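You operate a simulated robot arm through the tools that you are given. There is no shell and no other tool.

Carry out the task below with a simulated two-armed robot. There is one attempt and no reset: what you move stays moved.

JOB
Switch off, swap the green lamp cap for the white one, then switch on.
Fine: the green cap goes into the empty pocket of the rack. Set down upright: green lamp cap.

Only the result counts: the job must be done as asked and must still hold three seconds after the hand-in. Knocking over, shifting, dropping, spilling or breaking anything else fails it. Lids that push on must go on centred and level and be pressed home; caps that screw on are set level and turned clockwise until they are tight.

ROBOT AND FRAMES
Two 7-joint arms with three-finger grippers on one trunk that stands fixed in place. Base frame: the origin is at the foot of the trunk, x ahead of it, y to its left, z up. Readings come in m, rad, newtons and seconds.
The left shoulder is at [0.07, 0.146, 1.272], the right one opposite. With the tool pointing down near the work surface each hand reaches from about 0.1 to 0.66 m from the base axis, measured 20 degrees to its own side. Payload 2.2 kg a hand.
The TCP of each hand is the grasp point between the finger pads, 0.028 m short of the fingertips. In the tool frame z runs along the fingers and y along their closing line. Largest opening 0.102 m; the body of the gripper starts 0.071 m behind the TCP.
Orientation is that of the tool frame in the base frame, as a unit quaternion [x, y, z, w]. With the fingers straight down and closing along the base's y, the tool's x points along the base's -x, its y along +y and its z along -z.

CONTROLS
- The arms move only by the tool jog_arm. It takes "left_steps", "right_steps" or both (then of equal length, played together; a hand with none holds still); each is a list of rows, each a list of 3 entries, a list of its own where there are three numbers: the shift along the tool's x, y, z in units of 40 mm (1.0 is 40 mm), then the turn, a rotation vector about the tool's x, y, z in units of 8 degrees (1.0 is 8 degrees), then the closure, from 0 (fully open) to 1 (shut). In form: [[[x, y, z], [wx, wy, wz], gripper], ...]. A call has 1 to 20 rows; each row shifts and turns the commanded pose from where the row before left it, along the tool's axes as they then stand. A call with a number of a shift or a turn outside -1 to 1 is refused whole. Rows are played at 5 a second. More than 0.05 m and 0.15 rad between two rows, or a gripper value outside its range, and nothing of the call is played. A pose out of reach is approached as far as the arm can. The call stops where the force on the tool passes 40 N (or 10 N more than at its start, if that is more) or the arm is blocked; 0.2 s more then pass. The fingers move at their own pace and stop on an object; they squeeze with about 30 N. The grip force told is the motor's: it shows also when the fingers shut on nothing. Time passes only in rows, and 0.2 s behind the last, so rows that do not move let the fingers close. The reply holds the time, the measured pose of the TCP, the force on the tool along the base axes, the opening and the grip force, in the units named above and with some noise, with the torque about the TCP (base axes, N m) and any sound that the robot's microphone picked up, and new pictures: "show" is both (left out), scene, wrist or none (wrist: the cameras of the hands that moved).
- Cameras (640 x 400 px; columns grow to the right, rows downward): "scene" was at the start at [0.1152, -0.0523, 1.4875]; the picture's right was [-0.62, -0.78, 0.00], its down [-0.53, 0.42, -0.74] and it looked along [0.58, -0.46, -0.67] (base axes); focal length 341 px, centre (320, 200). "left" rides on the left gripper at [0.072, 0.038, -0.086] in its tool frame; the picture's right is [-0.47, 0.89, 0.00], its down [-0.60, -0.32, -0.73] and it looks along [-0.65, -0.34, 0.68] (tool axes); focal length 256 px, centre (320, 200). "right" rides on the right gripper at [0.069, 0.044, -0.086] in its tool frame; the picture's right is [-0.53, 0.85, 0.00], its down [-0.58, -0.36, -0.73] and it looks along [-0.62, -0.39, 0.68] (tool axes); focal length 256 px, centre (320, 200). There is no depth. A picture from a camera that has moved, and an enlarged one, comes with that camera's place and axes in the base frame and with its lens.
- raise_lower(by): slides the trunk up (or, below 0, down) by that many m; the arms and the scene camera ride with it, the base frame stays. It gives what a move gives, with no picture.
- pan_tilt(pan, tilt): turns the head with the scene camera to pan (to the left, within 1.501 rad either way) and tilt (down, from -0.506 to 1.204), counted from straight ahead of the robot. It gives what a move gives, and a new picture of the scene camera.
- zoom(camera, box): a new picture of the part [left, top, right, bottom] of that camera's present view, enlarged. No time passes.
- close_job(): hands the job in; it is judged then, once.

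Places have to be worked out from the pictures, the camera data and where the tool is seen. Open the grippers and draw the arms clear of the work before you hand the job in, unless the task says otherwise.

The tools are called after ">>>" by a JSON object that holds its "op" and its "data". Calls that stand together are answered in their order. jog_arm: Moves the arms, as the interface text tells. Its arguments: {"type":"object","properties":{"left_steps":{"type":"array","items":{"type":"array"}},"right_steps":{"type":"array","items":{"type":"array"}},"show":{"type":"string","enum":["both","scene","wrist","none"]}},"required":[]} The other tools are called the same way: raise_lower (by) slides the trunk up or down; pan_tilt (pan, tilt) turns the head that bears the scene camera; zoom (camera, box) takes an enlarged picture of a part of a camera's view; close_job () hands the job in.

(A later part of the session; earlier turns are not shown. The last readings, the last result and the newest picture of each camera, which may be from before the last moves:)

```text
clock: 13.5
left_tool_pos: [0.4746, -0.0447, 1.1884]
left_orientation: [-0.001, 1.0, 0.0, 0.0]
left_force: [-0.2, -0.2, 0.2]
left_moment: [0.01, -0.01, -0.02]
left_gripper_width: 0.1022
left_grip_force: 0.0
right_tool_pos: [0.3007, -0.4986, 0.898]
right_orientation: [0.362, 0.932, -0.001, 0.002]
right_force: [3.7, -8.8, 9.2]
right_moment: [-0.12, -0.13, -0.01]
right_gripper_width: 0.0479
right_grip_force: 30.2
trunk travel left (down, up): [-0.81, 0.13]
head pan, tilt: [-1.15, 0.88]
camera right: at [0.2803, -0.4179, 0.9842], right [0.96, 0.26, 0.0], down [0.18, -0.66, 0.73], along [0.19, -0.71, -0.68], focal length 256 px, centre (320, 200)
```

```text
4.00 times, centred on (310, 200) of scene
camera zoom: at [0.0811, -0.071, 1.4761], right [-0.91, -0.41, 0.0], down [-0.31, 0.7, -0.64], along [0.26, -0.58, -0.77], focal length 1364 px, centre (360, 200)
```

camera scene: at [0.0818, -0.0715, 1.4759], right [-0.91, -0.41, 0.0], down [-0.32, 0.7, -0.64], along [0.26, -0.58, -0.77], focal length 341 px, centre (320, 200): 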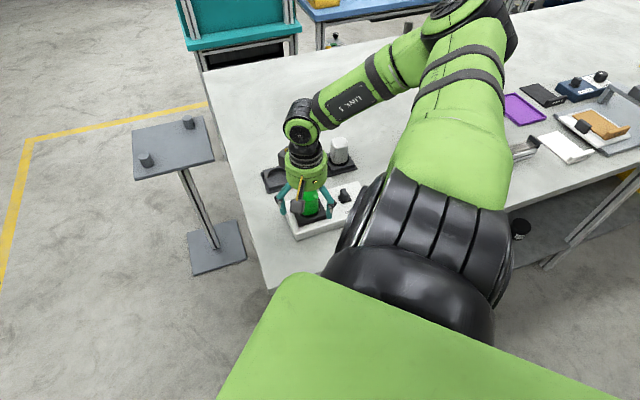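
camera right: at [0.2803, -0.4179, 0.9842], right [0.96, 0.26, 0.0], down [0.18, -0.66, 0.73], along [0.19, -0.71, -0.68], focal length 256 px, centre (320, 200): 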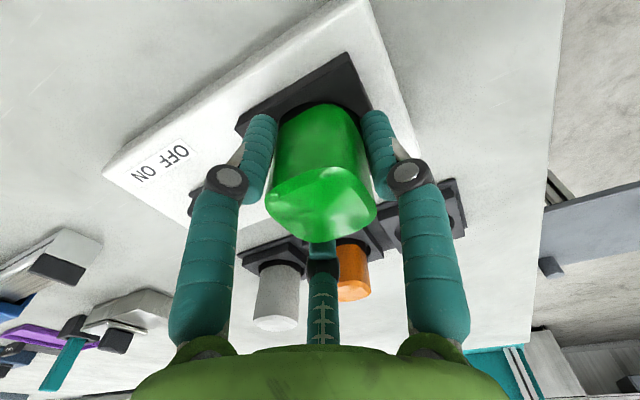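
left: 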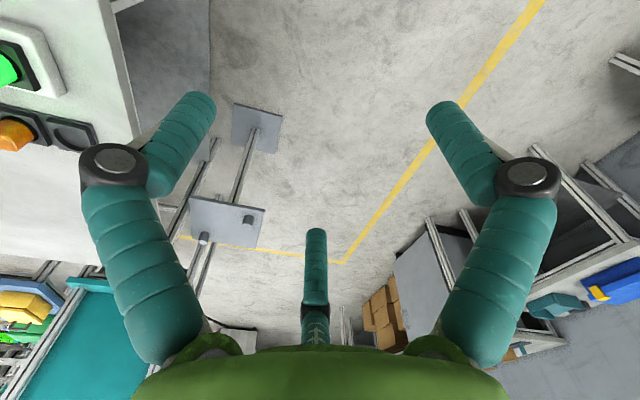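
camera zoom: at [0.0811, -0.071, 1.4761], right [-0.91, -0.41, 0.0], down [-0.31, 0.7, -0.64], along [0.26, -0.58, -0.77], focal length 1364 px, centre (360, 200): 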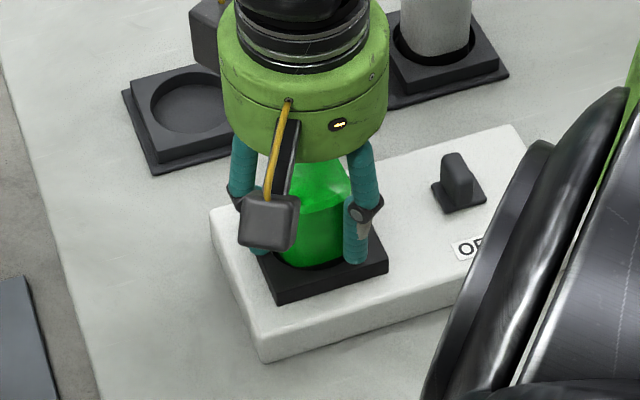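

All three fingers have closed on the cap at 48 mm, but the hand is being pushed about 9 N sideways and 9 N up, so it was slightly off centre. I'll shift the command to relieve that before turning.

>>> {"op": "jog_arm", "data": {"right_steps": [[[-0.06, -0.03, -0.05], [0, 0, 0], 1], [[0, 0, 0], [0, 0, 0], 1]], "show": "none"}}

```text
clock: 14.1
left_tool_pos: [0.4769, -0.0449, 1.1888]
left_orientation: [-0.001, 1.0, 0.0, -0.001]
left_force: [0.2, -0.7, 0.6]
left_moment: [0.0, -0.02, 0.01]
left_gripper_width: 0.1018
left_grip_force: 0.1
right_tool_pos: [0.3036, -0.4976, 0.8981]
right_orientation: [0.363, 0.932, 0.001, -0.002]
right_force: [5.7, -1.9, -0.3]
right_moment: [-0.13, -0.26, -0.06]
right_gripper_width: 0.048
right_grip_force: 30.1
trunk travel left (down, up): [-0.81, 0.13]
head pan, tilt: [-1.15, 0.88]
```

Sideways force is now about 6 N and vertical is near zero. I'll try a small counter-clockwise turn to see whether the cap unscrews.

>>> {"op": "jog_arm", "data": {"right_steps": [[[-0.02, 0.02, 0], [0, 0, -0.5], 1], [[0, 0, 0], [0, 0, -0.5], 1]], "show": "wrist"}}

```text
clock: 14.7
left_tool_pos: [0.4763, -0.0439, 1.1898]
left_orientation: [-0.001, 1.0, 0.0, 0.0]
left_force: [-0.5, -1.1, -0.2]
left_moment: [0.0, 0.0, 0.03]
left_gripper_width: 0.102
left_grip_force: 0.1
right_tool_pos: [0.3034, -0.4987, 0.8989]
right_orientation: [0.296, 0.955, -0.001, -0.001]
right_force: [0.9, 0.0, 0.1]
right_moment: [-0.04, -0.06, -0.03]
right_gripper_width: 0.0473
right_grip_force: 29.8
trunk travel left (down, up): [-0.81, 0.13]
head pan, tilt: [-1.15, 0.88]
camera right: at [0.2701, -0.4223, 0.9858], right [0.92, 0.4, 0.0], down [0.27, -0.63, 0.73], along [0.29, -0.67, -0.68], focal length 256 px, centre (320, 200)
```

right: 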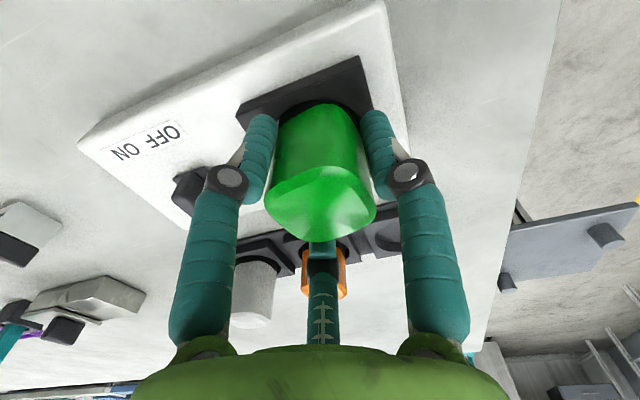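

It turned 8 degrees with almost no torque, the cap moving with the hand. I'll keep turning counter-clockwise and watch height and vertical force.

>>> {"op": "jog_arm", "data": {"right_steps": [[[0, 0, 0], [0, 0, -0.9], 1], [[0, 0, 0], [0, 0, -0.9], 1], [[0, 0, 0], [0, 0, -0.9], 1], [[0, 0, 0], [0, 0, -0.9], 1]], "show": "wrist"}}

```text
clock: 15.7
left_tool_pos: [0.4758, -0.0442, 1.1893]
left_orientation: [-0.001, 1.0, 0.0, 0.0]
left_force: [-0.1, -1.0, 0.8]
left_moment: [0.0, 0.02, 0.05]
left_gripper_width: 0.1023
left_grip_force: 0.0
right_tool_pos: [0.3027, -0.4974, 0.8979]
right_orientation: [0.047, 0.999, 0.0, -0.001]
right_force: [-0.2, -0.2, -0.2]
right_moment: [-0.03, 0.0, 0.01]
right_gripper_width: 0.0473
right_grip_force: 29.5
trunk travel left (down, up): [-0.81, 0.13]
head pan, tilt: [-1.15, 0.88]
camera right: at [0.238, -0.4474, 0.986], right [0.61, 0.79, 0.0], down [0.54, -0.42, 0.73], along [0.58, -0.45, -0.68], focal length 256 px, centre (320, 200)
```

right: 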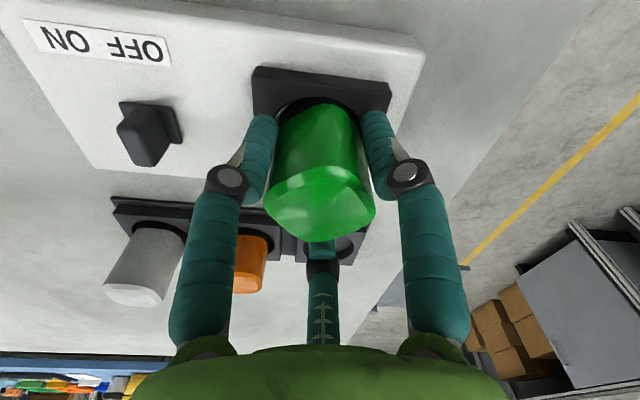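

All forces are near zero after about 37 degrees of turn. I'll try a gentle 3 mm lift to see whether the cap is free.

>>> {"op": "jog_arm", "data": {"right_steps": [[[0, 0, -0.04], [0, 0, 0], 1], [[0, 0, -0.04], [0, 0, 0], 1]], "show": "wrist"}}

```text
clock: 16.3
left_tool_pos: [0.4758, -0.0448, 1.1903]
left_orientation: [0.0, 1.0, 0.0, 0.0]
left_force: [-0.5, 0.3, 0.4]
left_moment: [-0.01, 0.02, 0.01]
left_gripper_width: 0.1019
left_grip_force: 0.1
right_tool_pos: [0.3036, -0.4981, 0.902]
right_orientation: [0.049, 0.999, 0.0, 0.0]
right_force: [-0.1, 0.0, -1.1]
right_moment: [0.01, -0.01, 0.03]
right_gripper_width: 0.0473
right_grip_force: 30.1
trunk travel left (down, up): [-0.81, 0.13]
head pan, tilt: [-1.15, 0.88]
camera right: at [0.2386, -0.4468, 0.9895], right [0.62, 0.79, 0.0], down [0.54, -0.42, 0.73], along [0.58, -0.45, -0.68], focal length 256 px, centre (320, 200)
```

right: 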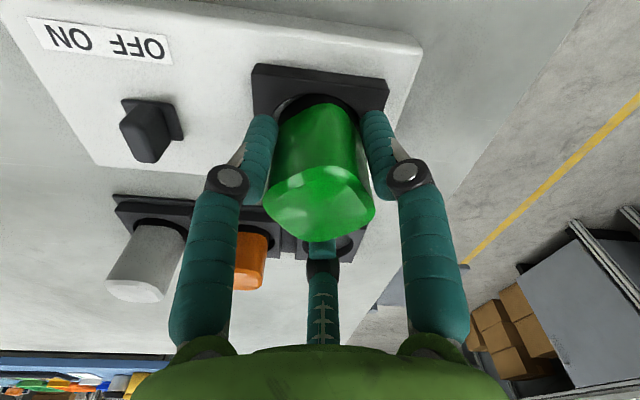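

The cap lifted with only its weight on the hand, so it's free. I'll lift it clear and look at its underside and the socket to learn how caps seat.

>>> {"op": "jog_arm", "data": {"right_steps": [[[0, 0, -0.3], [0, 0, 0], 1], [[0, 0, -0.6], [0, 0, 0], 1], [[0, 0, -0.8], [0, 0, 0], 1], [[0, 0, -0.8], [0, 0, 0], 1]], "show": "both"}}

>>> {"op": "zoom", "data": {"camera": "scene", "box": [240, 100, 380, 250]}}

>>> {"op": "zoom", "data": {"camera": "right", "box": [220, 0, 440, 240]}}

```text
clock: 17.3
left_tool_pos: [0.4741, -0.0439, 1.1904]
left_orientation: [-0.001, 1.0, -0.002, 0.001]
left_force: [-1.4, 0.2, -0.2]
left_moment: [0.01, 0.01, 0.02]
left_gripper_width: 0.1022
left_grip_force: 0.2
right_tool_pos: [0.3037, -0.4974, 1.0033]
right_orientation: [0.05, 0.999, -0.001, 0.0]
right_force: [0.2, 0.3, -1.1]
right_moment: [-0.02, 0.01, 0.0]
right_gripper_width: 0.0473
right_grip_force: 30.0
trunk travel left (down, up): [-0.81, 0.13]
head pan, tilt: [-1.15, 0.88]
camera scene: at [0.0803, -0.0695, 1.476], right [-0.91, -0.41, 0.0], down [-0.31, 0.7, -0.64], along [0.26, -0.58, -0.77], focal length 341 px, centre (320, 200)
camera right: at [0.239, -0.4461, 1.0905], right [0.62, 0.79, 0.0], down [0.54, -0.42, 0.73], along [0.58, -0.45, -0.68], focal length 256 px, centre (320, 200)
```

scene: 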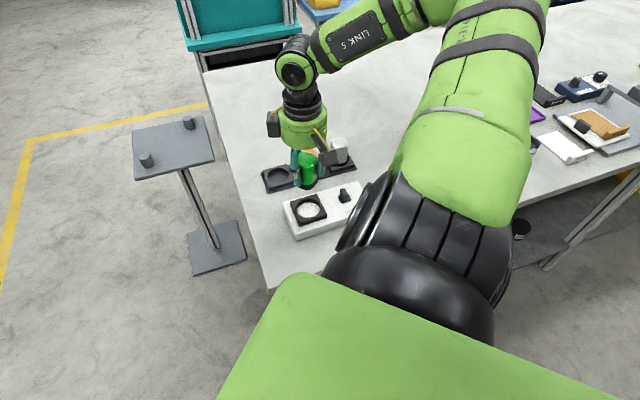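
right: 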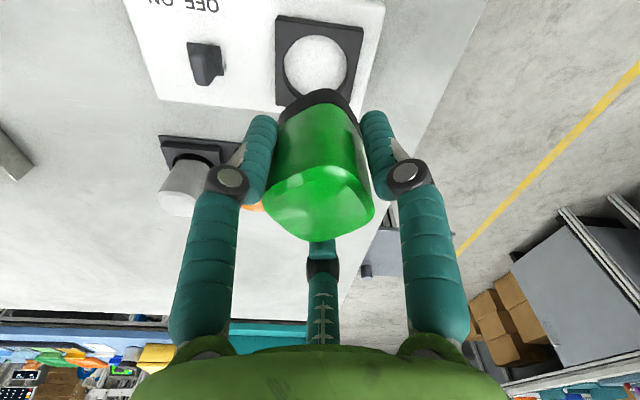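

```text
2.67 times, centred on (310, 175) of scene
camera zoom: at [0.0803, -0.0695, 1.476], right [-0.91, -0.41, 0.0], down [-0.31, 0.7, -0.64], along [0.26, -0.58, -0.77], focal length 909 px, centre (347, 267)
```

zoom: 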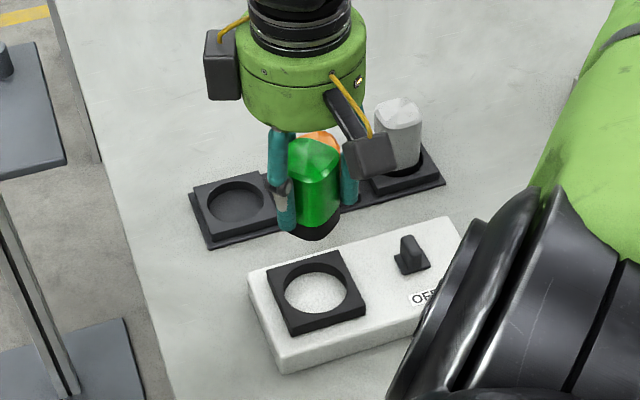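

```text
1.67 times, centred on (330, 120) of right
camera zoom: at [0.239, -0.4461, 1.0905], right [0.62, 0.79, 0.0], down [0.54, -0.42, 0.73], along [0.58, -0.45, -0.68], focal length 427 px, centre (303, 333)
```

zoom: 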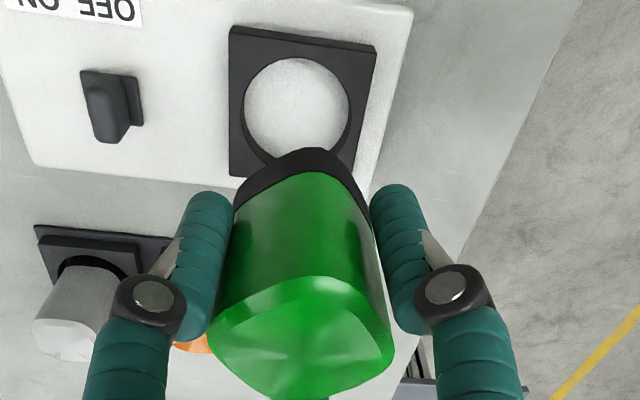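

The socket is a square ring with a round hole, and the cap has a black skirt below the green part. I'll zoom in on both for thread or key features.

>>> {"op": "zoom", "data": {"camera": "scene", "box": [280, 180, 340, 235]}}

>>> {"op": "zoom", "data": {"camera": "scene", "box": [280, 140, 340, 195]}}

>>> {"op": "zoom", "data": {"camera": "right", "box": [265, 5, 375, 115]}}

```text
7.27 times, centred on (310, 208) of scene
camera zoom: at [0.0803, -0.0695, 1.476], right [-0.91, -0.41, 0.0], down [-0.31, 0.7, -0.64], along [0.26, -0.58, -0.77], focal length 2480 px, centre (393, 146)
```

zoom: 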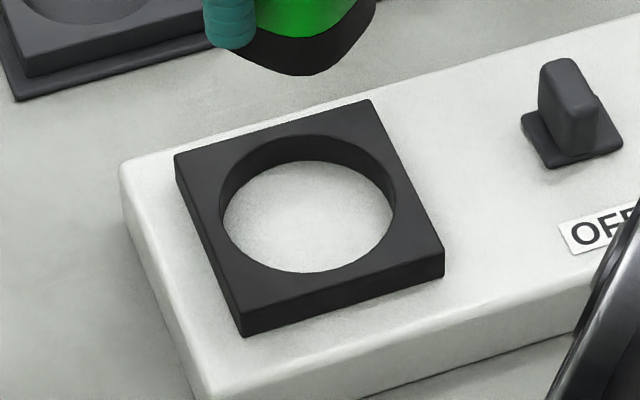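

```text
7.27 times, centred on (310, 168) of scene
camera zoom: at [0.0803, -0.0695, 1.476], right [-0.91, -0.41, 0.0], down [-0.31, 0.7, -0.64], along [0.26, -0.58, -0.77], focal length 2480 px, centre (393, 436)
```

zoom: 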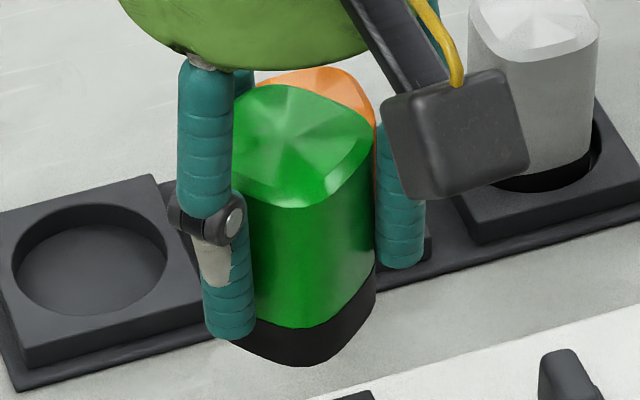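

```text
3.64 times, centred on (320, 60) of right
camera zoom: at [0.239, -0.4461, 1.0905], right [0.62, 0.79, 0.0], down [0.54, -0.42, 0.73], along [0.58, -0.45, -0.68], focal length 931 px, centre (320, 709)
```

zoom: 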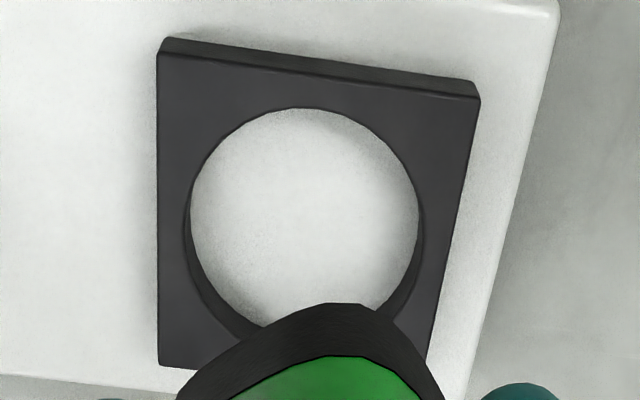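

No thread or keys are visible: it's a plain round hole and the cap has a smooth rounded-square skirt, so caps seem to drop in. I'll turn the hand so the fingers straddle away from the orange cap, and carry the green cap above the empty pocket at about [0.429, -0.5845].

>>> {"op": "jog_arm", "data": {"right_steps": [[[0, 0, 0], [0, 0, 0.88], 1], [[0, 0, 0], [0, 0, 0.88], 1], [[0, 0, 0], [0, 0, 0.88], 1], [[0, 0, 0], [0, 0, 0.88], 1], [[0, 0, 0], [0, 0, 0.88], 1], [[-0.76, 0.084, 0], [0, 0, 0], 1], [[-0.76, 0.084, 0], [0, 0, 0], 1], [[-0.76, 0.084, 0], [0, 0, 0], 1], [[-0.76, 0.084, 0], [0, 0, 0], 1], [[-0.75, 0.084, 0], [0, 0, 0], 1], [[0, 0, 0], [0, 0, 0], 1]], "show": "both"}}

>>> {"op": "zoom", "data": {"camera": "right", "box": [220, 0, 440, 150]}}

>>> {"op": "zoom", "data": {"camera": "scene", "box": [220, 80, 360, 220]}}

```text
clock: 19.7
left_tool_pos: [0.4749, -0.0443, 1.1895]
left_orientation: [-0.001, 1.0, 0.0, 0.0]
left_force: [0.2, 0.7, 0.3]
left_moment: [0.01, -0.05, 0.03]
left_gripper_width: 0.102
left_grip_force: 0.0
right_tool_pos: [0.4272, -0.5854, 1.0049]
right_orientation: [0.35, 0.937, 0.0, 0.0]
right_force: [0.1, 0.1, 0.0]
right_moment: [0.01, 0.0, 0.02]
right_gripper_width: 0.047
right_grip_force: 29.6
trunk travel left (down, up): [-0.81, 0.13]
head pan, tilt: [-1.15, 0.88]
camera scene: at [0.0799, -0.0704, 1.4761], right [-0.91, -0.41, 0.0], down [-0.31, 0.7, -0.64], along [0.26, -0.58, -0.77], focal length 341 px, centre (320, 200)
camera right: at [0.4033, -0.5061, 1.0916], right [0.96, 0.29, 0.0], down [0.2, -0.65, 0.73], along [0.21, -0.7, -0.68], focal length 256 px, centre (320, 200)
```

scene: 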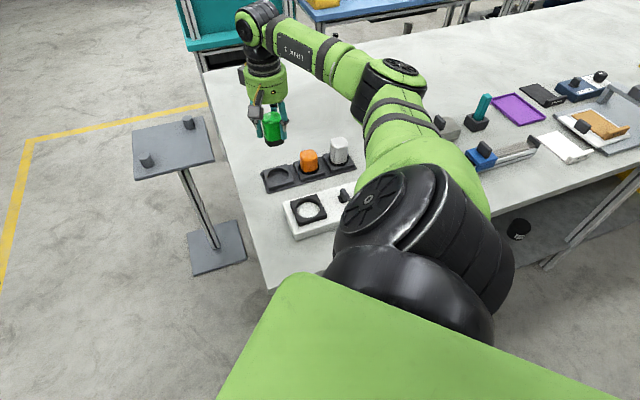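
right: 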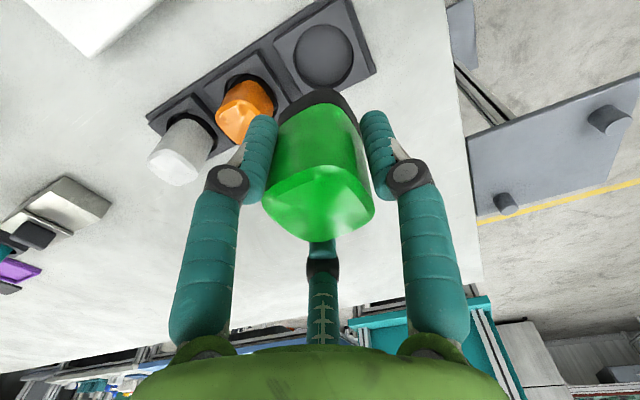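

```text
2.67 times, centred on (330, 75) of right
camera zoom: at [0.4033, -0.5061, 1.0916], right [0.96, 0.29, 0.0], down [0.2, -0.65, 0.73], along [0.21, -0.7, -0.68], focal length 683 px, centre (293, 533)
```

zoom: 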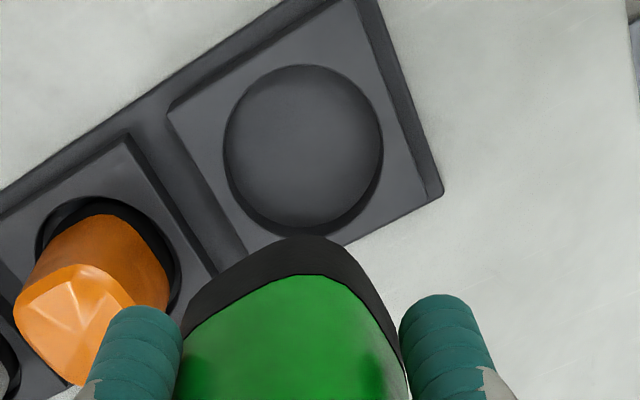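

```text
2.86 times, centred on (290, 150) of scene
camera zoom: at [0.0799, -0.0704, 1.4761], right [-0.91, -0.41, 0.0], down [-0.31, 0.7, -0.64], along [0.26, -0.58, -0.77], focal length 974 px, centre (406, 343)
```

zoom: 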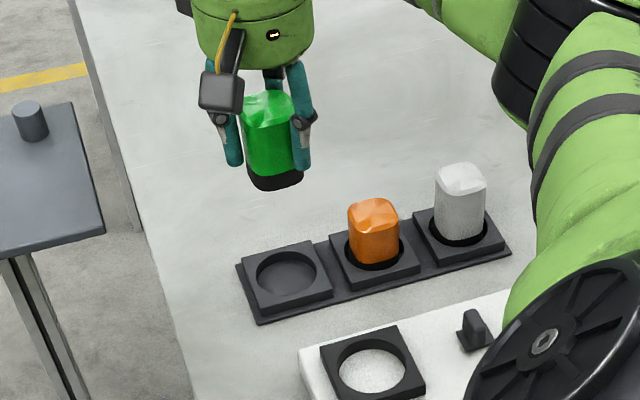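

The arm reaches well. From the wrist view the pocket centre is about 4 mm to image-right of the hand axis, so I'll correct that and descend to just above the pocket.

>>> {"op": "jog_arm", "data": {"right_steps": [[[-0.054, 0.087, 0], [0, 0, 0], 1], [[0, 0, 0.65], [0, 0, 0], 1], [[0, 0, 0.65], [0, 0, 0], 1], [[0, 0, 0.65], [0, 0, 0], 1], [[0, 0, 0.6], [0, 0, 0], 1], [[0, 0, 0], [0, 0, 0], 1]], "show": "both"}}

>>> {"op": "zoom", "data": {"camera": "right", "box": [220, 30, 420, 160]}}

>>> {"op": "zoom", "data": {"camera": "scene", "box": [240, 120, 320, 200]}}

```text
clock: 21.1
left_tool_pos: [0.4752, -0.0452, 1.1898]
left_orientation: [0.0, 1.0, 0.0, 0.0]
left_force: [-0.3, -0.8, -0.1]
left_moment: [0.02, 0.0, -0.03]
left_gripper_width: 0.1019
left_grip_force: 0.0
right_tool_pos: [0.4329, -0.5833, 0.8995]
right_orientation: [0.35, 0.937, 0.0, 0.001]
right_force: [-0.9, 0.1, -1.3]
right_moment: [0.02, -0.01, 0.02]
right_gripper_width: 0.0472
right_grip_force: 30.0
trunk travel left (down, up): [-0.81, 0.13]
head pan, tilt: [-1.15, 0.88]
camera scene: at [0.0809, -0.0704, 1.476], right [-0.91, -0.41, 0.0], down [-0.31, 0.7, -0.64], along [0.26, -0.58, -0.77], focal length 341 px, centre (320, 200)
camera right: at [0.4093, -0.504, 0.987], right [0.96, 0.29, 0.0], down [0.2, -0.65, 0.73], along [0.21, -0.7, -0.68], focal length 256 px, centre (320, 200)
```

scene: 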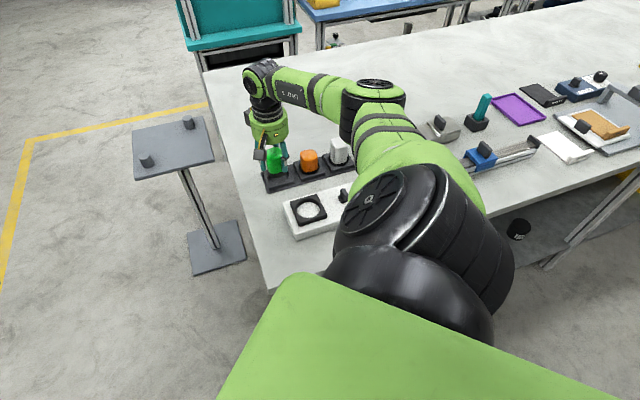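
right: 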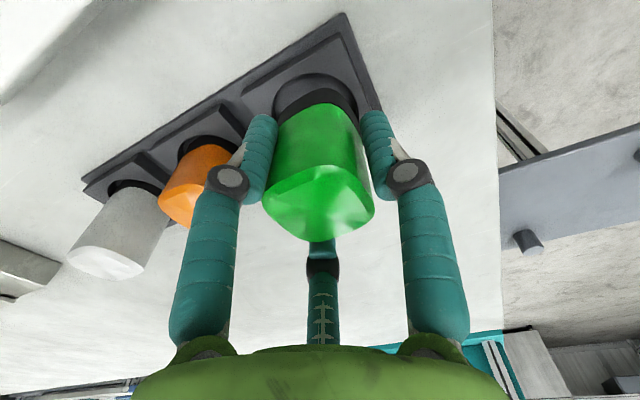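

```text
3.08 times, centred on (320, 95) of right
camera zoom: at [0.4093, -0.504, 0.987], right [0.96, 0.29, 0.0], down [0.2, -0.65, 0.73], along [0.21, -0.7, -0.68], focal length 788 px, centre (320, 523)
```

zoom: 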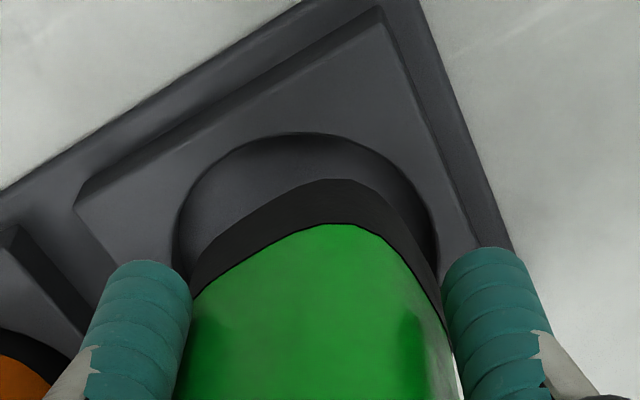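

```text
5.00 times, centred on (280, 160) of scene
camera zoom: at [0.0809, -0.0704, 1.476], right [-0.91, -0.41, 0.0], down [-0.31, 0.7, -0.64], along [0.26, -0.58, -0.77], focal length 1705 px, centre (520, 400)
```

zoom: 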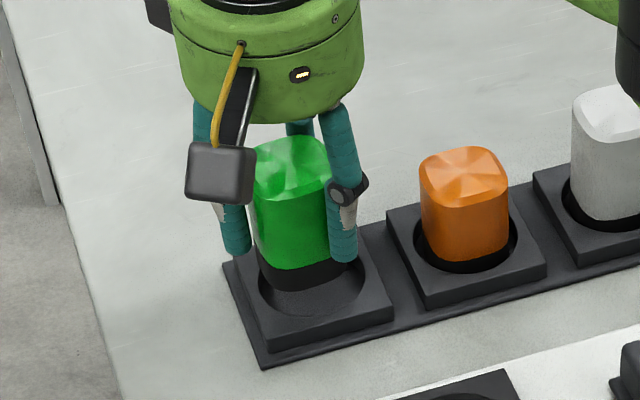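

Now the rim centre appears about 2 mm to image-left of the hand axis. I'll make that small correction, lower to rim height and re-check.

>>> {"op": "jog_arm", "data": {"right_steps": [[[0.036, -0.036, 0], [0, 0, 0], 1], [[0, 0, 0.3], [0, 0, 0], 1], [[0, 0, 0], [0, 0, 0], 1]], "show": "none"}}

>>> {"op": "zoom", "data": {"camera": "right", "box": [220, 30, 420, 160]}}

>>> {"op": "zoom", "data": {"camera": "scene", "box": [240, 120, 320, 200]}}

```text
clock: 21.9
left_tool_pos: [0.4748, -0.0443, 1.1882]
left_orientation: [-0.001, 1.0, 0.0, 0.0]
left_force: [0.0, 1.1, -0.2]
left_moment: [-0.03, 0.04, 0.0]
left_gripper_width: 0.1019
left_grip_force: 0.1
right_tool_pos: [0.4317, -0.5833, 0.8879]
right_orientation: [0.35, 0.937, 0.0, 0.0]
right_force: [-0.2, -1.0, 0.4]
right_moment: [0.04, 0.0, 0.01]
right_gripper_width: 0.0472
right_grip_force: 29.9
trunk travel left (down, up): [-0.81, 0.13]
head pan, tilt: [-1.15, 0.88]
```

```text
3.08 times, centred on (320, 95) of right
camera zoom: at [0.4075, -0.5039, 0.9751], right [0.96, 0.29, 0.0], down [0.2, -0.65, 0.73], along [0.21, -0.7, -0.68], focal length 788 px, centre (320, 523)
```

zoom: 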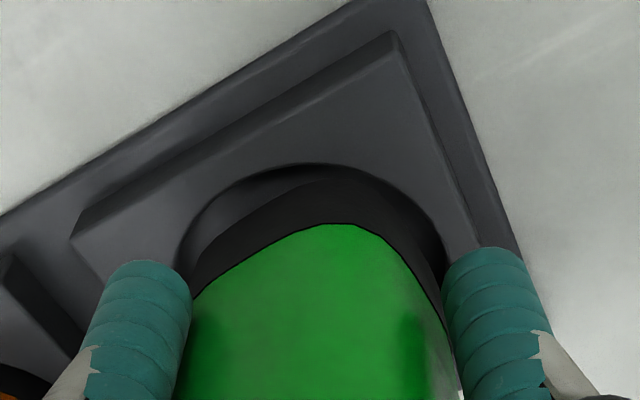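

```text
5.00 times, centred on (280, 160) of scene
camera zoom: at [0.0811, -0.0705, 1.476], right [-0.91, -0.41, 0.0], down [-0.31, 0.7, -0.64], along [0.26, -0.58, -0.77], focal length 1705 px, centre (520, 400)
```

zoom: 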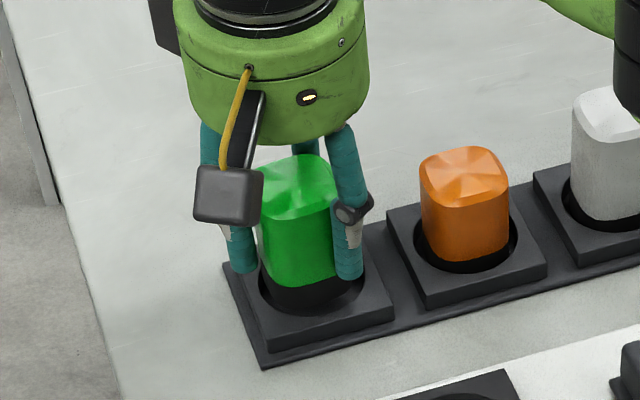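

Centred to within about 1 mm. I'll lower slowly into the pocket and watch the vertical force for contact with the floor.

>>> {"op": "jog_arm", "data": {"right_steps": [[[0.01, -0.01, 0.12], [0, 0, 0], 1], [[0, 0, 0.12], [0, 0, 0], 1], [[0, 0, 0], [0, 0, 0], 1]], "show": "none"}}

>>> {"op": "zoom", "data": {"camera": "right", "box": [220, 30, 420, 160]}}

>>> {"op": "zoom", "data": {"camera": "scene", "box": [240, 120, 320, 200]}}

```text
clock: 22.7
left_tool_pos: [0.4758, -0.0458, 1.1891]
left_orientation: [0.0, 1.0, 0.001, 0.0]
left_force: [-0.7, -1.2, 0.1]
left_moment: [0.02, -0.01, -0.02]
left_gripper_width: 0.1019
left_grip_force: 0.0
right_tool_pos: [0.4304, -0.5847, 0.8791]
right_orientation: [0.349, 0.937, 0.0, 0.0]
right_force: [0.1, 0.4, -0.6]
right_moment: [-0.02, -0.05, 0.01]
right_gripper_width: 0.0471
right_grip_force: 29.7
trunk travel left (down, up): [-0.81, 0.13]
head pan, tilt: [-1.15, 0.88]
```

```text
3.08 times, centred on (320, 95) of right
camera zoom: at [0.4067, -0.5046, 0.9654], right [0.96, 0.29, 0.0], down [0.2, -0.65, 0.73], along [0.21, -0.7, -0.68], focal length 788 px, centre (320, 523)
```

zoom: 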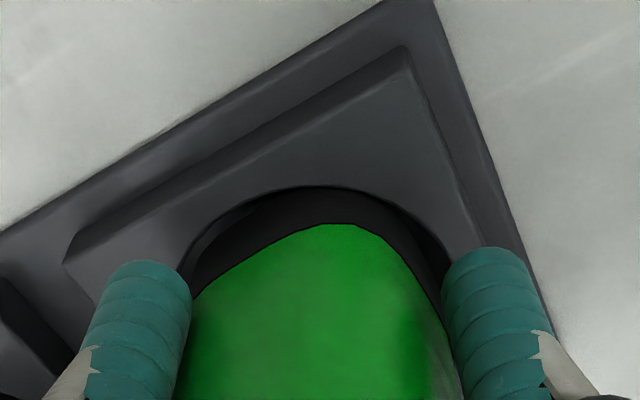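

```text
5.00 times, centred on (280, 160) of scene
camera zoom: at [0.081, -0.0705, 1.476], right [-0.91, -0.41, 0.0], down [-0.31, 0.7, -0.64], along [0.26, -0.58, -0.77], focal length 1705 px, centre (520, 400)
```

zoom: 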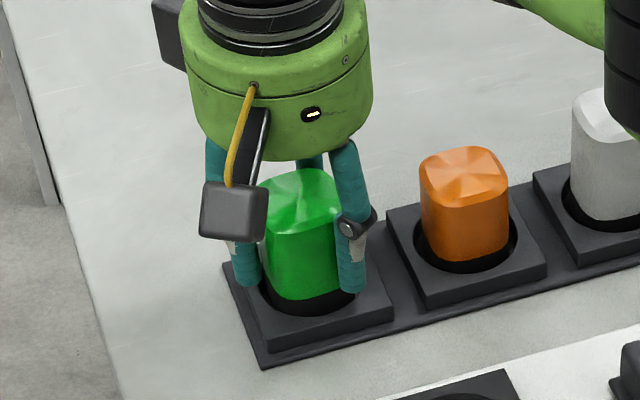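

The skirt has entered the pocket with no contact force yet. I'll lower another few millimetres.

>>> {"op": "jog_arm", "data": {"right_steps": [[[0, 0, 0.06], [0, 0, 0], 1], [[0, 0, 0.06], [0, 0, 0], 1], [[0, 0, 0], [0, 0, 0], 1]], "show": "none"}}

```text
clock: 23.5
left_tool_pos: [0.475, -0.0451, 1.1903]
left_orientation: [-0.001, 1.0, -0.001, 0.0]
left_force: [-0.5, 0.0, -0.4]
left_moment: [0.01, -0.01, 0.02]
left_gripper_width: 0.1022
left_grip_force: 0.0
right_tool_pos: [0.4294, -0.5847, 0.8732]
right_orientation: [0.349, 0.937, 0.0, 0.0]
right_force: [0.1, 0.1, -1.3]
right_moment: [-0.02, 0.02, -0.01]
right_gripper_width: 0.0474
right_grip_force: 29.8
trunk travel left (down, up): [-0.81, 0.13]
head pan, tilt: [-1.15, 0.88]
```

Still only the cap's weight. I'll lower in finer steps.

>>> {"op": "jog_arm", "data": {"right_steps": [[[0, 0, 0.04], [0, 0, 0], 1], [[0, 0, 0.04], [0, 0, 0], 1], [[0, 0, 0], [0, 0, 0], 1]], "show": "none"}}

>>> {"op": "zoom", "data": {"camera": "scene", "box": [240, 120, 320, 200]}}

>>> {"op": "zoom", "data": {"camera": "right", "box": [220, 30, 420, 160]}}

```text
clock: 24.3
left_tool_pos: [0.4749, -0.0444, 1.1895]
left_orientation: [0.0, 1.0, 0.0, 0.0]
left_force: [-0.4, -0.3, -0.3]
left_moment: [0.02, -0.02, -0.02]
left_gripper_width: 0.1019
left_grip_force: 0.0
right_tool_pos: [0.4315, -0.5846, 0.8717]
right_orientation: [0.35, 0.937, 0.0, 0.001]
right_force: [1.0, -0.5, 3.5]
right_moment: [0.03, 0.03, 0.0]
right_gripper_width: 0.0473
right_grip_force: 30.0
trunk travel left (down, up): [-0.81, 0.13]
head pan, tilt: [-1.15, 0.88]
```

```text
5.00 times, centred on (280, 160) of scene
camera zoom: at [0.0807, -0.0698, 1.4761], right [-0.91, -0.41, 0.0], down [-0.31, 0.7, -0.64], along [0.26, -0.58, -0.77], focal length 1705 px, centre (520, 400)
```

zoom: 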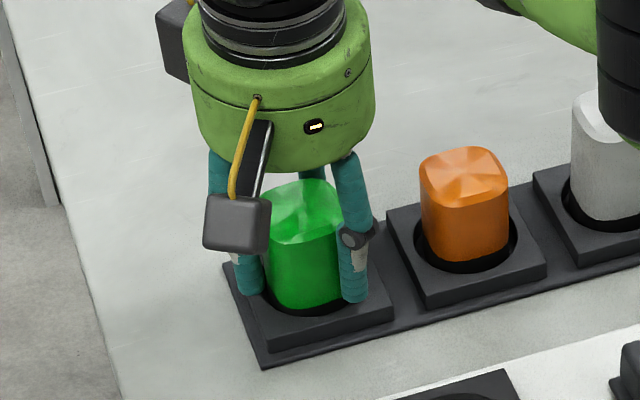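

```text
3.08 times, centred on (320, 95) of right
camera zoom: at [0.4061, -0.5045, 0.9585], right [0.96, 0.29, 0.0], down [0.2, -0.65, 0.73], along [0.21, -0.7, -0.68], focal length 788 px, centre (320, 523)
```

zoom: 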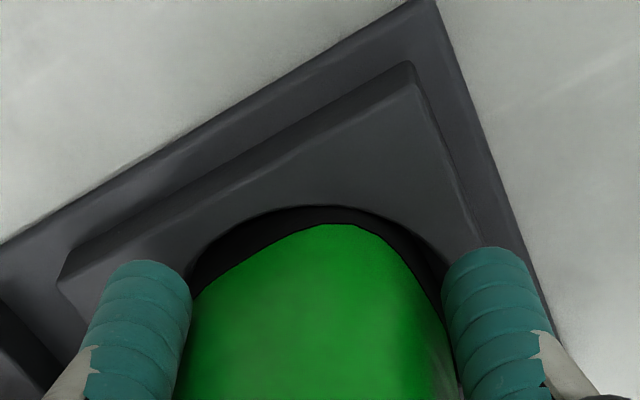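

Floor contact: +3.5 N at TCP z ≈ 0.872, exactly as expected. I'll open the fingers partway to release the cap and lift straight up.

>>> {"op": "jog_arm", "data": {"right_steps": [[[0, 0, 0], [0, 0, 0], 0.45], [[0, 0, 0], [0, 0, 0], 0.3], [[0, 0, 0], [0, 0, 0], 0.2], [[0, 0, -0.2], [0, 0, 0], 0.2], [[0, 0, -0.6], [0, 0, 0], 0.2], [[0, 0, -0.8], [0, 0, 0], 0.2], [[0, 0, -0.8], [0, 0, 0], 0.2], [[0, 0, -0.8], [0, 0, 0], 0.2]], "show": "both"}}

>>> {"op": "zoom", "data": {"camera": "scene", "box": [240, 120, 360, 230]}}

>>> {"op": "zoom", "data": {"camera": "right", "box": [180, 0, 420, 160]}}

```text
clock: 26.1
left_tool_pos: [0.4747, -0.0444, 1.1901]
left_orientation: [-0.001, 1.0, -0.001, -0.001]
left_force: [0.1, -0.6, 0.7]
left_moment: [-0.02, -0.03, 0.0]
left_gripper_width: 0.1022
left_grip_force: 0.0
right_tool_pos: [0.4297, -0.5837, 0.999]
right_orientation: [0.349, 0.937, 0.0, 0.0]
right_force: [-0.7, -0.5, -0.8]
right_moment: [0.01, -0.02, -0.01]
right_gripper_width: 0.0816
right_grip_force: 0.1
trunk travel left (down, up): [-0.81, 0.13]
head pan, tilt: [-1.15, 0.88]
camera scene: at [0.0804, -0.0698, 1.476], right [-0.91, -0.41, 0.0], down [-0.31, 0.7, -0.64], along [0.26, -0.58, -0.77], focal length 341 px, centre (320, 200)
camera right: at [0.4056, -0.5045, 1.0856], right [0.96, 0.29, 0.0], down [0.2, -0.65, 0.73], along [0.21, -0.7, -0.68], focal length 256 px, centre (320, 200)
```

scene: 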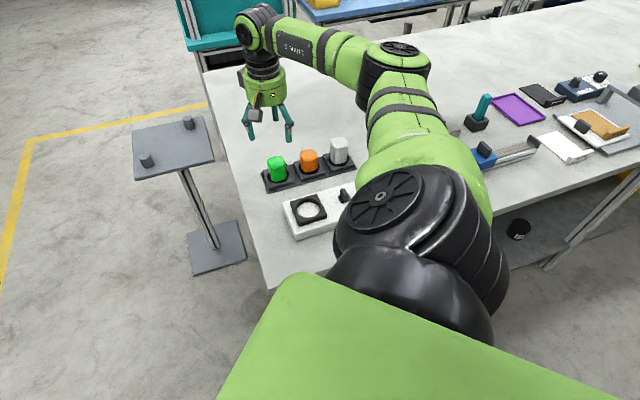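
right: 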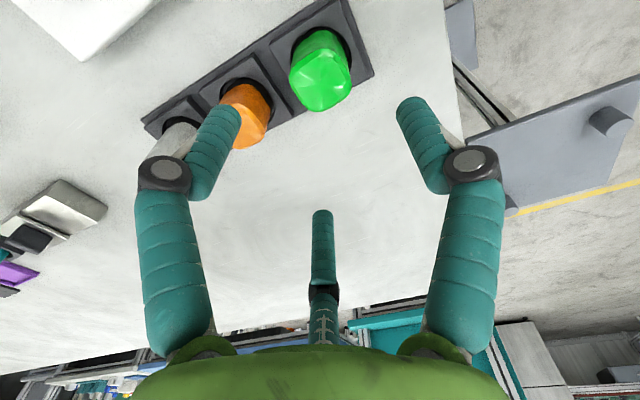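

```text
3.64 times, centred on (300, 175) of scene
camera zoom: at [0.0804, -0.0698, 1.476], right [-0.91, -0.41, 0.0], down [-0.31, 0.7, -0.64], along [0.26, -0.58, -0.77], focal length 1240 px, centre (393, 291)
```

zoom: 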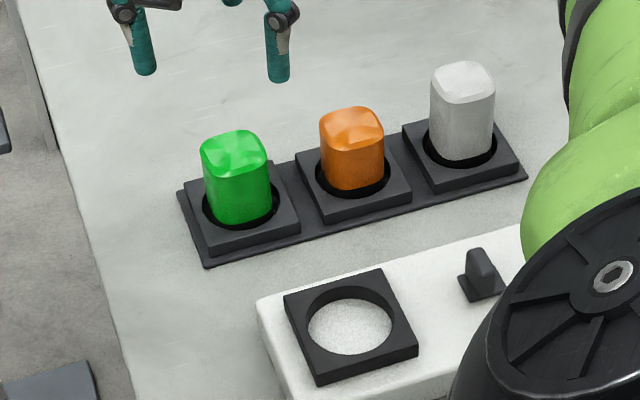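

```text
2.50 times, centred on (300, 80) of right
camera zoom: at [0.4056, -0.5045, 1.0856], right [0.96, 0.29, 0.0], down [0.2, -0.65, 0.73], along [0.21, -0.7, -0.68], focal length 640 px, centre (370, 500)
```

zoom: 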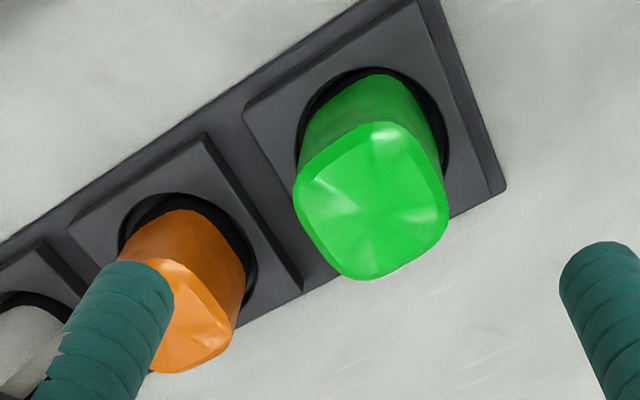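

Green cap is seated upright in the formerly empty pocket. Next I'll turn the hand so its fingers avoid the orange cap, and move above the white cap near [0.31, -0.705].

>>> {"op": "jog_arm", "data": {"right_steps": [[[0, 0, 0], [0, 0, -0.9375], 0.2], [[0, 0, 0], [0, 0, -0.9375], 0.2], [[0, 0, 0], [0, 0, -0.9375], 0.2], [[0, 0, 0], [0, 0, -0.9375], 0.2], [[0, 0, 0], [0, 0, -0.9375], 0.2], [[0, 0, 0], [0, 0, -0.9375], 0.2], [[0, 0, 0], [0, 0, -0.9375], 0.2], [[0, 0, 0], [0, 0, -0.9375], 0.2], [[0.762, -0.376, 0], [0, 0, 0], 0.2], [[0.762, -0.376, 0], [0, 0, 0], 0.2], [[0.762, -0.376, 0], [0, 0, 0], 0.2], [[0.762, -0.376, 0], [0, 0, 0], 0.2], [[0.762, -0.376, 0], [0, 0, 0], 0.2], [[0, 0, 0], [0, 0, 0], 0.2]], "show": "both"}}

>>> {"op": "zoom", "data": {"camera": "right", "box": [200, 0, 440, 160]}}

>>> {"op": "zoom", "data": {"camera": "scene", "box": [280, 80, 400, 200]}}

```text
clock: 29.1
left_tool_pos: [0.4744, -0.0448, 1.1896]
left_orientation: [-0.001, 1.0, 0.0, 0.0]
left_force: [-0.3, 0.5, -0.3]
left_moment: [0.0, 0.01, 0.01]
left_gripper_width: 0.1019
left_grip_force: 0.1
right_tool_pos: [0.3622, -0.4357, 1.0244]
right_orientation: [-0.129, 0.992, -0.002, 0.0]
right_force: [-0.2, 0.9, -0.3]
right_moment: [0.01, 0.01, -0.04]
right_gripper_width: 0.0817
right_grip_force: 0.0
right hand out of reach, approached as far as the arm can: row 3, 4, 5, 6, 7, 8, 9, 10, 11, 12, 13
trunk travel left (down, up): [-0.81, 0.13]
head pan, tilt: [-1.15, 0.88]
camera scene: at [0.0813, -0.0702, 1.476], right [-0.91, -0.41, 0.0], down [-0.31, 0.7, -0.64], along [0.26, -0.58, -0.77], focal length 341 px, centre (320, 200)
camera right: at [0.2836, -0.4107, 1.111], right [0.3, 0.95, 0.0], down [0.65, -0.2, 0.73], along [0.7, -0.22, -0.68], focal length 256 px, centre (320, 200)
```

scene: 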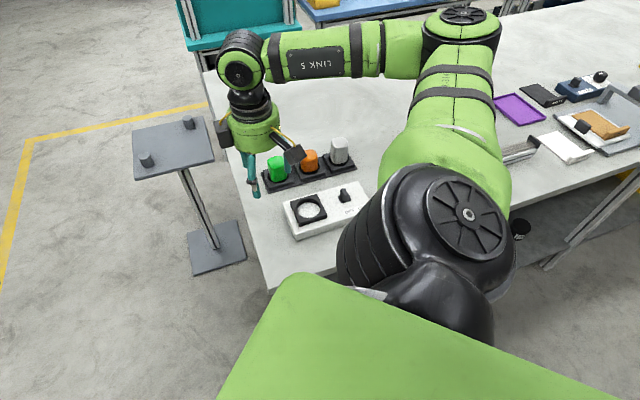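
right: 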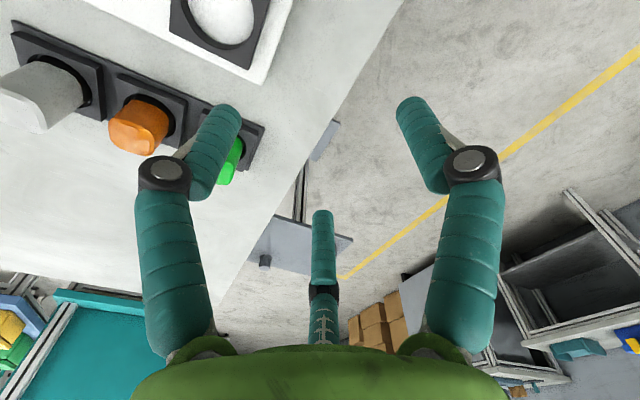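

```text
2.50 times, centred on (320, 80) of right
camera zoom: at [0.2836, -0.4107, 1.111], right [0.3, 0.95, 0.0], down [0.65, -0.2, 0.73], along [0.7, -0.22, -0.68], focal length 640 px, centre (320, 500)
```

zoom: 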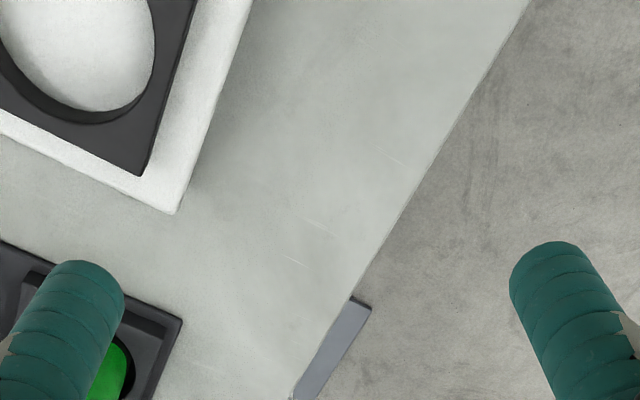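

```text
3.33 times, centred on (340, 140) of scene
camera zoom: at [0.0813, -0.0702, 1.476], right [-0.91, -0.41, 0.0], down [-0.31, 0.7, -0.64], along [0.26, -0.58, -0.77], focal length 1137 px, centre (253, 400)
```

zoom: 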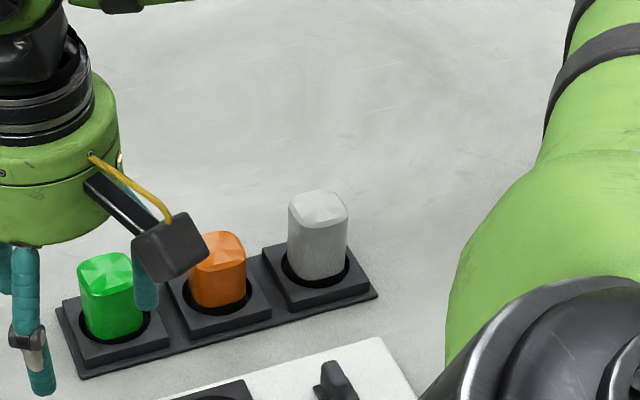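

The arm reported that yaw out of reach at this far location and stopped short at about [0.362, -0.436, 1.024]; nothing was touched. I'll send a no-move row to see where the commanded pose now stands.

>>> {"op": "jog_arm", "data": {"right_steps": [[[0, 0, 0], [0, 0, 0], 0.2]], "show": "none"}}

```text
clock: 29.5
left_tool_pos: [0.4755, -0.0454, 1.1893]
left_orientation: [-0.001, 1.0, 0.001, 0.0]
left_force: [0.3, -0.2, 0.5]
left_moment: [0.01, 0.0, 0.01]
left_gripper_width: 0.1021
left_grip_force: 0.1
right_tool_pos: [0.3619, -0.4367, 1.0243]
right_orientation: [-0.13, 0.992, 0.0, 0.002]
right_force: [-0.3, 0.2, -0.2]
right_moment: [-0.02, -0.02, 0.01]
right_gripper_width: 0.0817
right_grip_force: 0.0
trunk travel left (down, up): [-0.81, 0.13]
head pan, tilt: [-1.15, 0.88]
```

The command re-synchronised to the actual pose. I'll turn back to about -45 degrees here, where there's ample reach, and then go toward the white cap with that yaw; with limited opening the fingers clear the orange cap in any yaw.

>>> {"op": "jog_arm", "data": {"right_steps": [[[0, 0, 0], [0, 0, 0.934], 0.3], [[0, 0, 0], [0, 0, 0.934], 0.3], [[0, 0, 0], [0, 0, 0.934], 0.3], [[0, 0, 0], [0, 0, 0.934], 0.3], [[0, 0, 0], [0, 0, 0.934], 0.3], [[0, 0, 0], [0, 0, 0.934], 0.3], [[0, 0, 0], [0, 0, 0.934], 0.3], [[0, 0, 0], [0, 0, 0.934], 0.3], [[0, 0, 0], [0, 0, 0], 0.3]], "show": "scene"}}

```text
clock: 31.5
left_tool_pos: [0.4757, -0.0451, 1.1896]
left_orientation: [-0.001, 1.0, 0.0, 0.0]
left_force: [0.1, 0.3, 0.6]
left_moment: [0.01, 0.01, 0.01]
left_gripper_width: 0.102
left_grip_force: 0.1
right_tool_pos: [0.3611, -0.4373, 1.0233]
right_orientation: [0.38, 0.925, -0.002, 0.002]
right_force: [0.0, 0.8, 0.3]
right_moment: [-0.03, 0.02, -0.01]
right_gripper_width: 0.071
right_grip_force: 0.1
trunk travel left (down, up): [-0.81, 0.13]
head pan, tilt: [-1.15, 0.88]
camera scene: at [0.081, -0.0704, 1.476], right [-0.91, -0.41, 0.0], down [-0.31, 0.7, -0.64], along [0.26, -0.58, -0.77], focal length 341 px, centre (320, 200)
```

scene: 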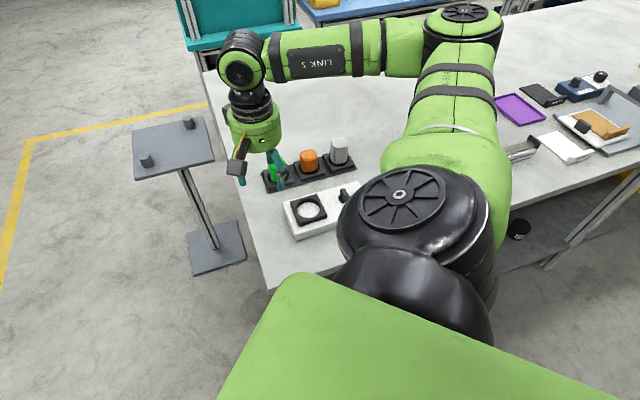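

Yaw is back to about -45 degrees. Now I'll translate at safe height toward the white cap.

>>> {"op": "jog_arm", "data": {"right_steps": [[[-0.545, -0.808, 0.08], [0, 0, 0], 0.3], [[-0.545, -0.808, 0.08], [0, 0, 0], 0.3], [[-0.545, -0.808, 0.08], [0, 0, 0], 0.3], [[-0.545, -0.808, 0.08], [0, 0, 0], 0.3], [[-0.545, -0.808, 0.08], [0, 0, 0], 0.3], [[-0.545, -0.808, 0.08], [0, 0, 0], 0.3], [[-0.545, -0.808, 0.08], [0, 0, 0], 0.3], [[0, 0, 0], [0, 0, 0], 0.3]], "show": "both"}}

>>> {"op": "zoom", "data": {"camera": "right", "box": [200, 0, 440, 160]}}

```text
clock: 33.3
left_tool_pos: [0.4751, -0.0451, 1.1889]
left_orientation: [0.0, 1.0, 0.0, 0.001]
left_force: [0.1, 0.2, -0.1]
left_moment: [-0.01, 0.0, 0.0]
left_gripper_width: 0.1019
left_grip_force: 0.0
right_tool_pos: [0.3109, -0.7032, 1.0019]
right_orientation: [0.379, 0.925, -0.001, 0.002]
right_force: [-0.2, 0.7, -0.2]
right_moment: [-0.01, 0.0, 0.04]
right_gripper_width: 0.0714
right_grip_force: 0.2
trunk travel left (down, up): [-0.81, 0.13]
head pan, tilt: [-1.15, 0.88]
camera scene: at [0.0808, -0.0697, 1.4761], right [-0.91, -0.41, 0.0], down [-0.31, 0.7, -0.64], along [0.26, -0.58, -0.77], focal length 341 px, centre (320, 200)
camera right: at [0.2923, -0.6224, 1.0888], right [0.97, 0.23, 0.0], down [0.15, -0.66, 0.73], along [0.17, -0.71, -0.68], focal length 256 px, centre (320, 200)
```

scene: 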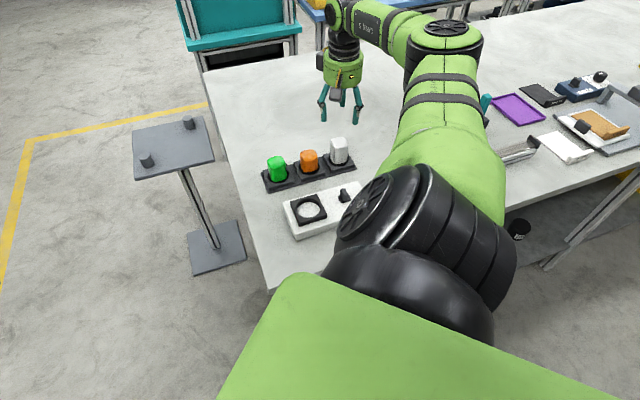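
right: 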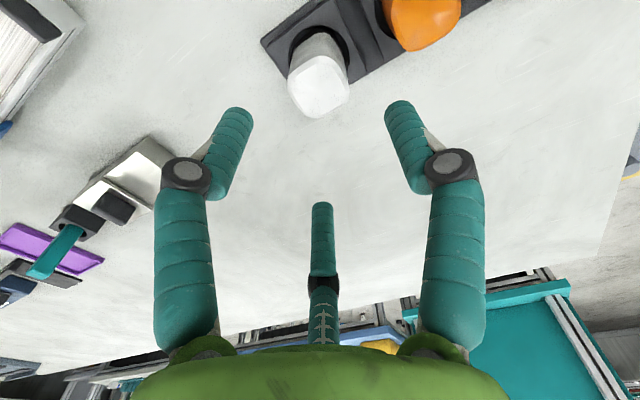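

```text
2.50 times, centred on (320, 80) of right
camera zoom: at [0.2923, -0.6224, 1.0888], right [0.97, 0.23, 0.0], down [0.15, -0.66, 0.73], along [0.17, -0.71, -0.68], focal length 640 px, centre (320, 500)
```

zoom: 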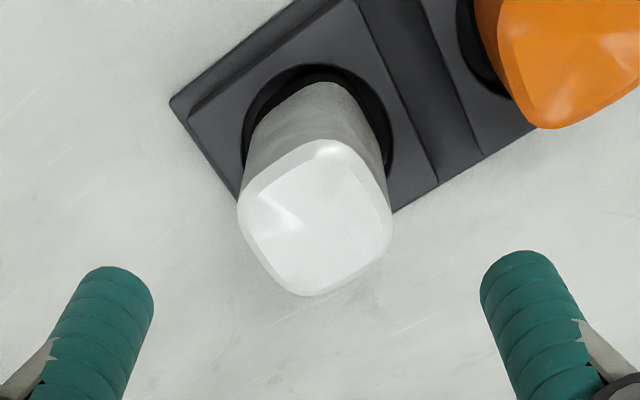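

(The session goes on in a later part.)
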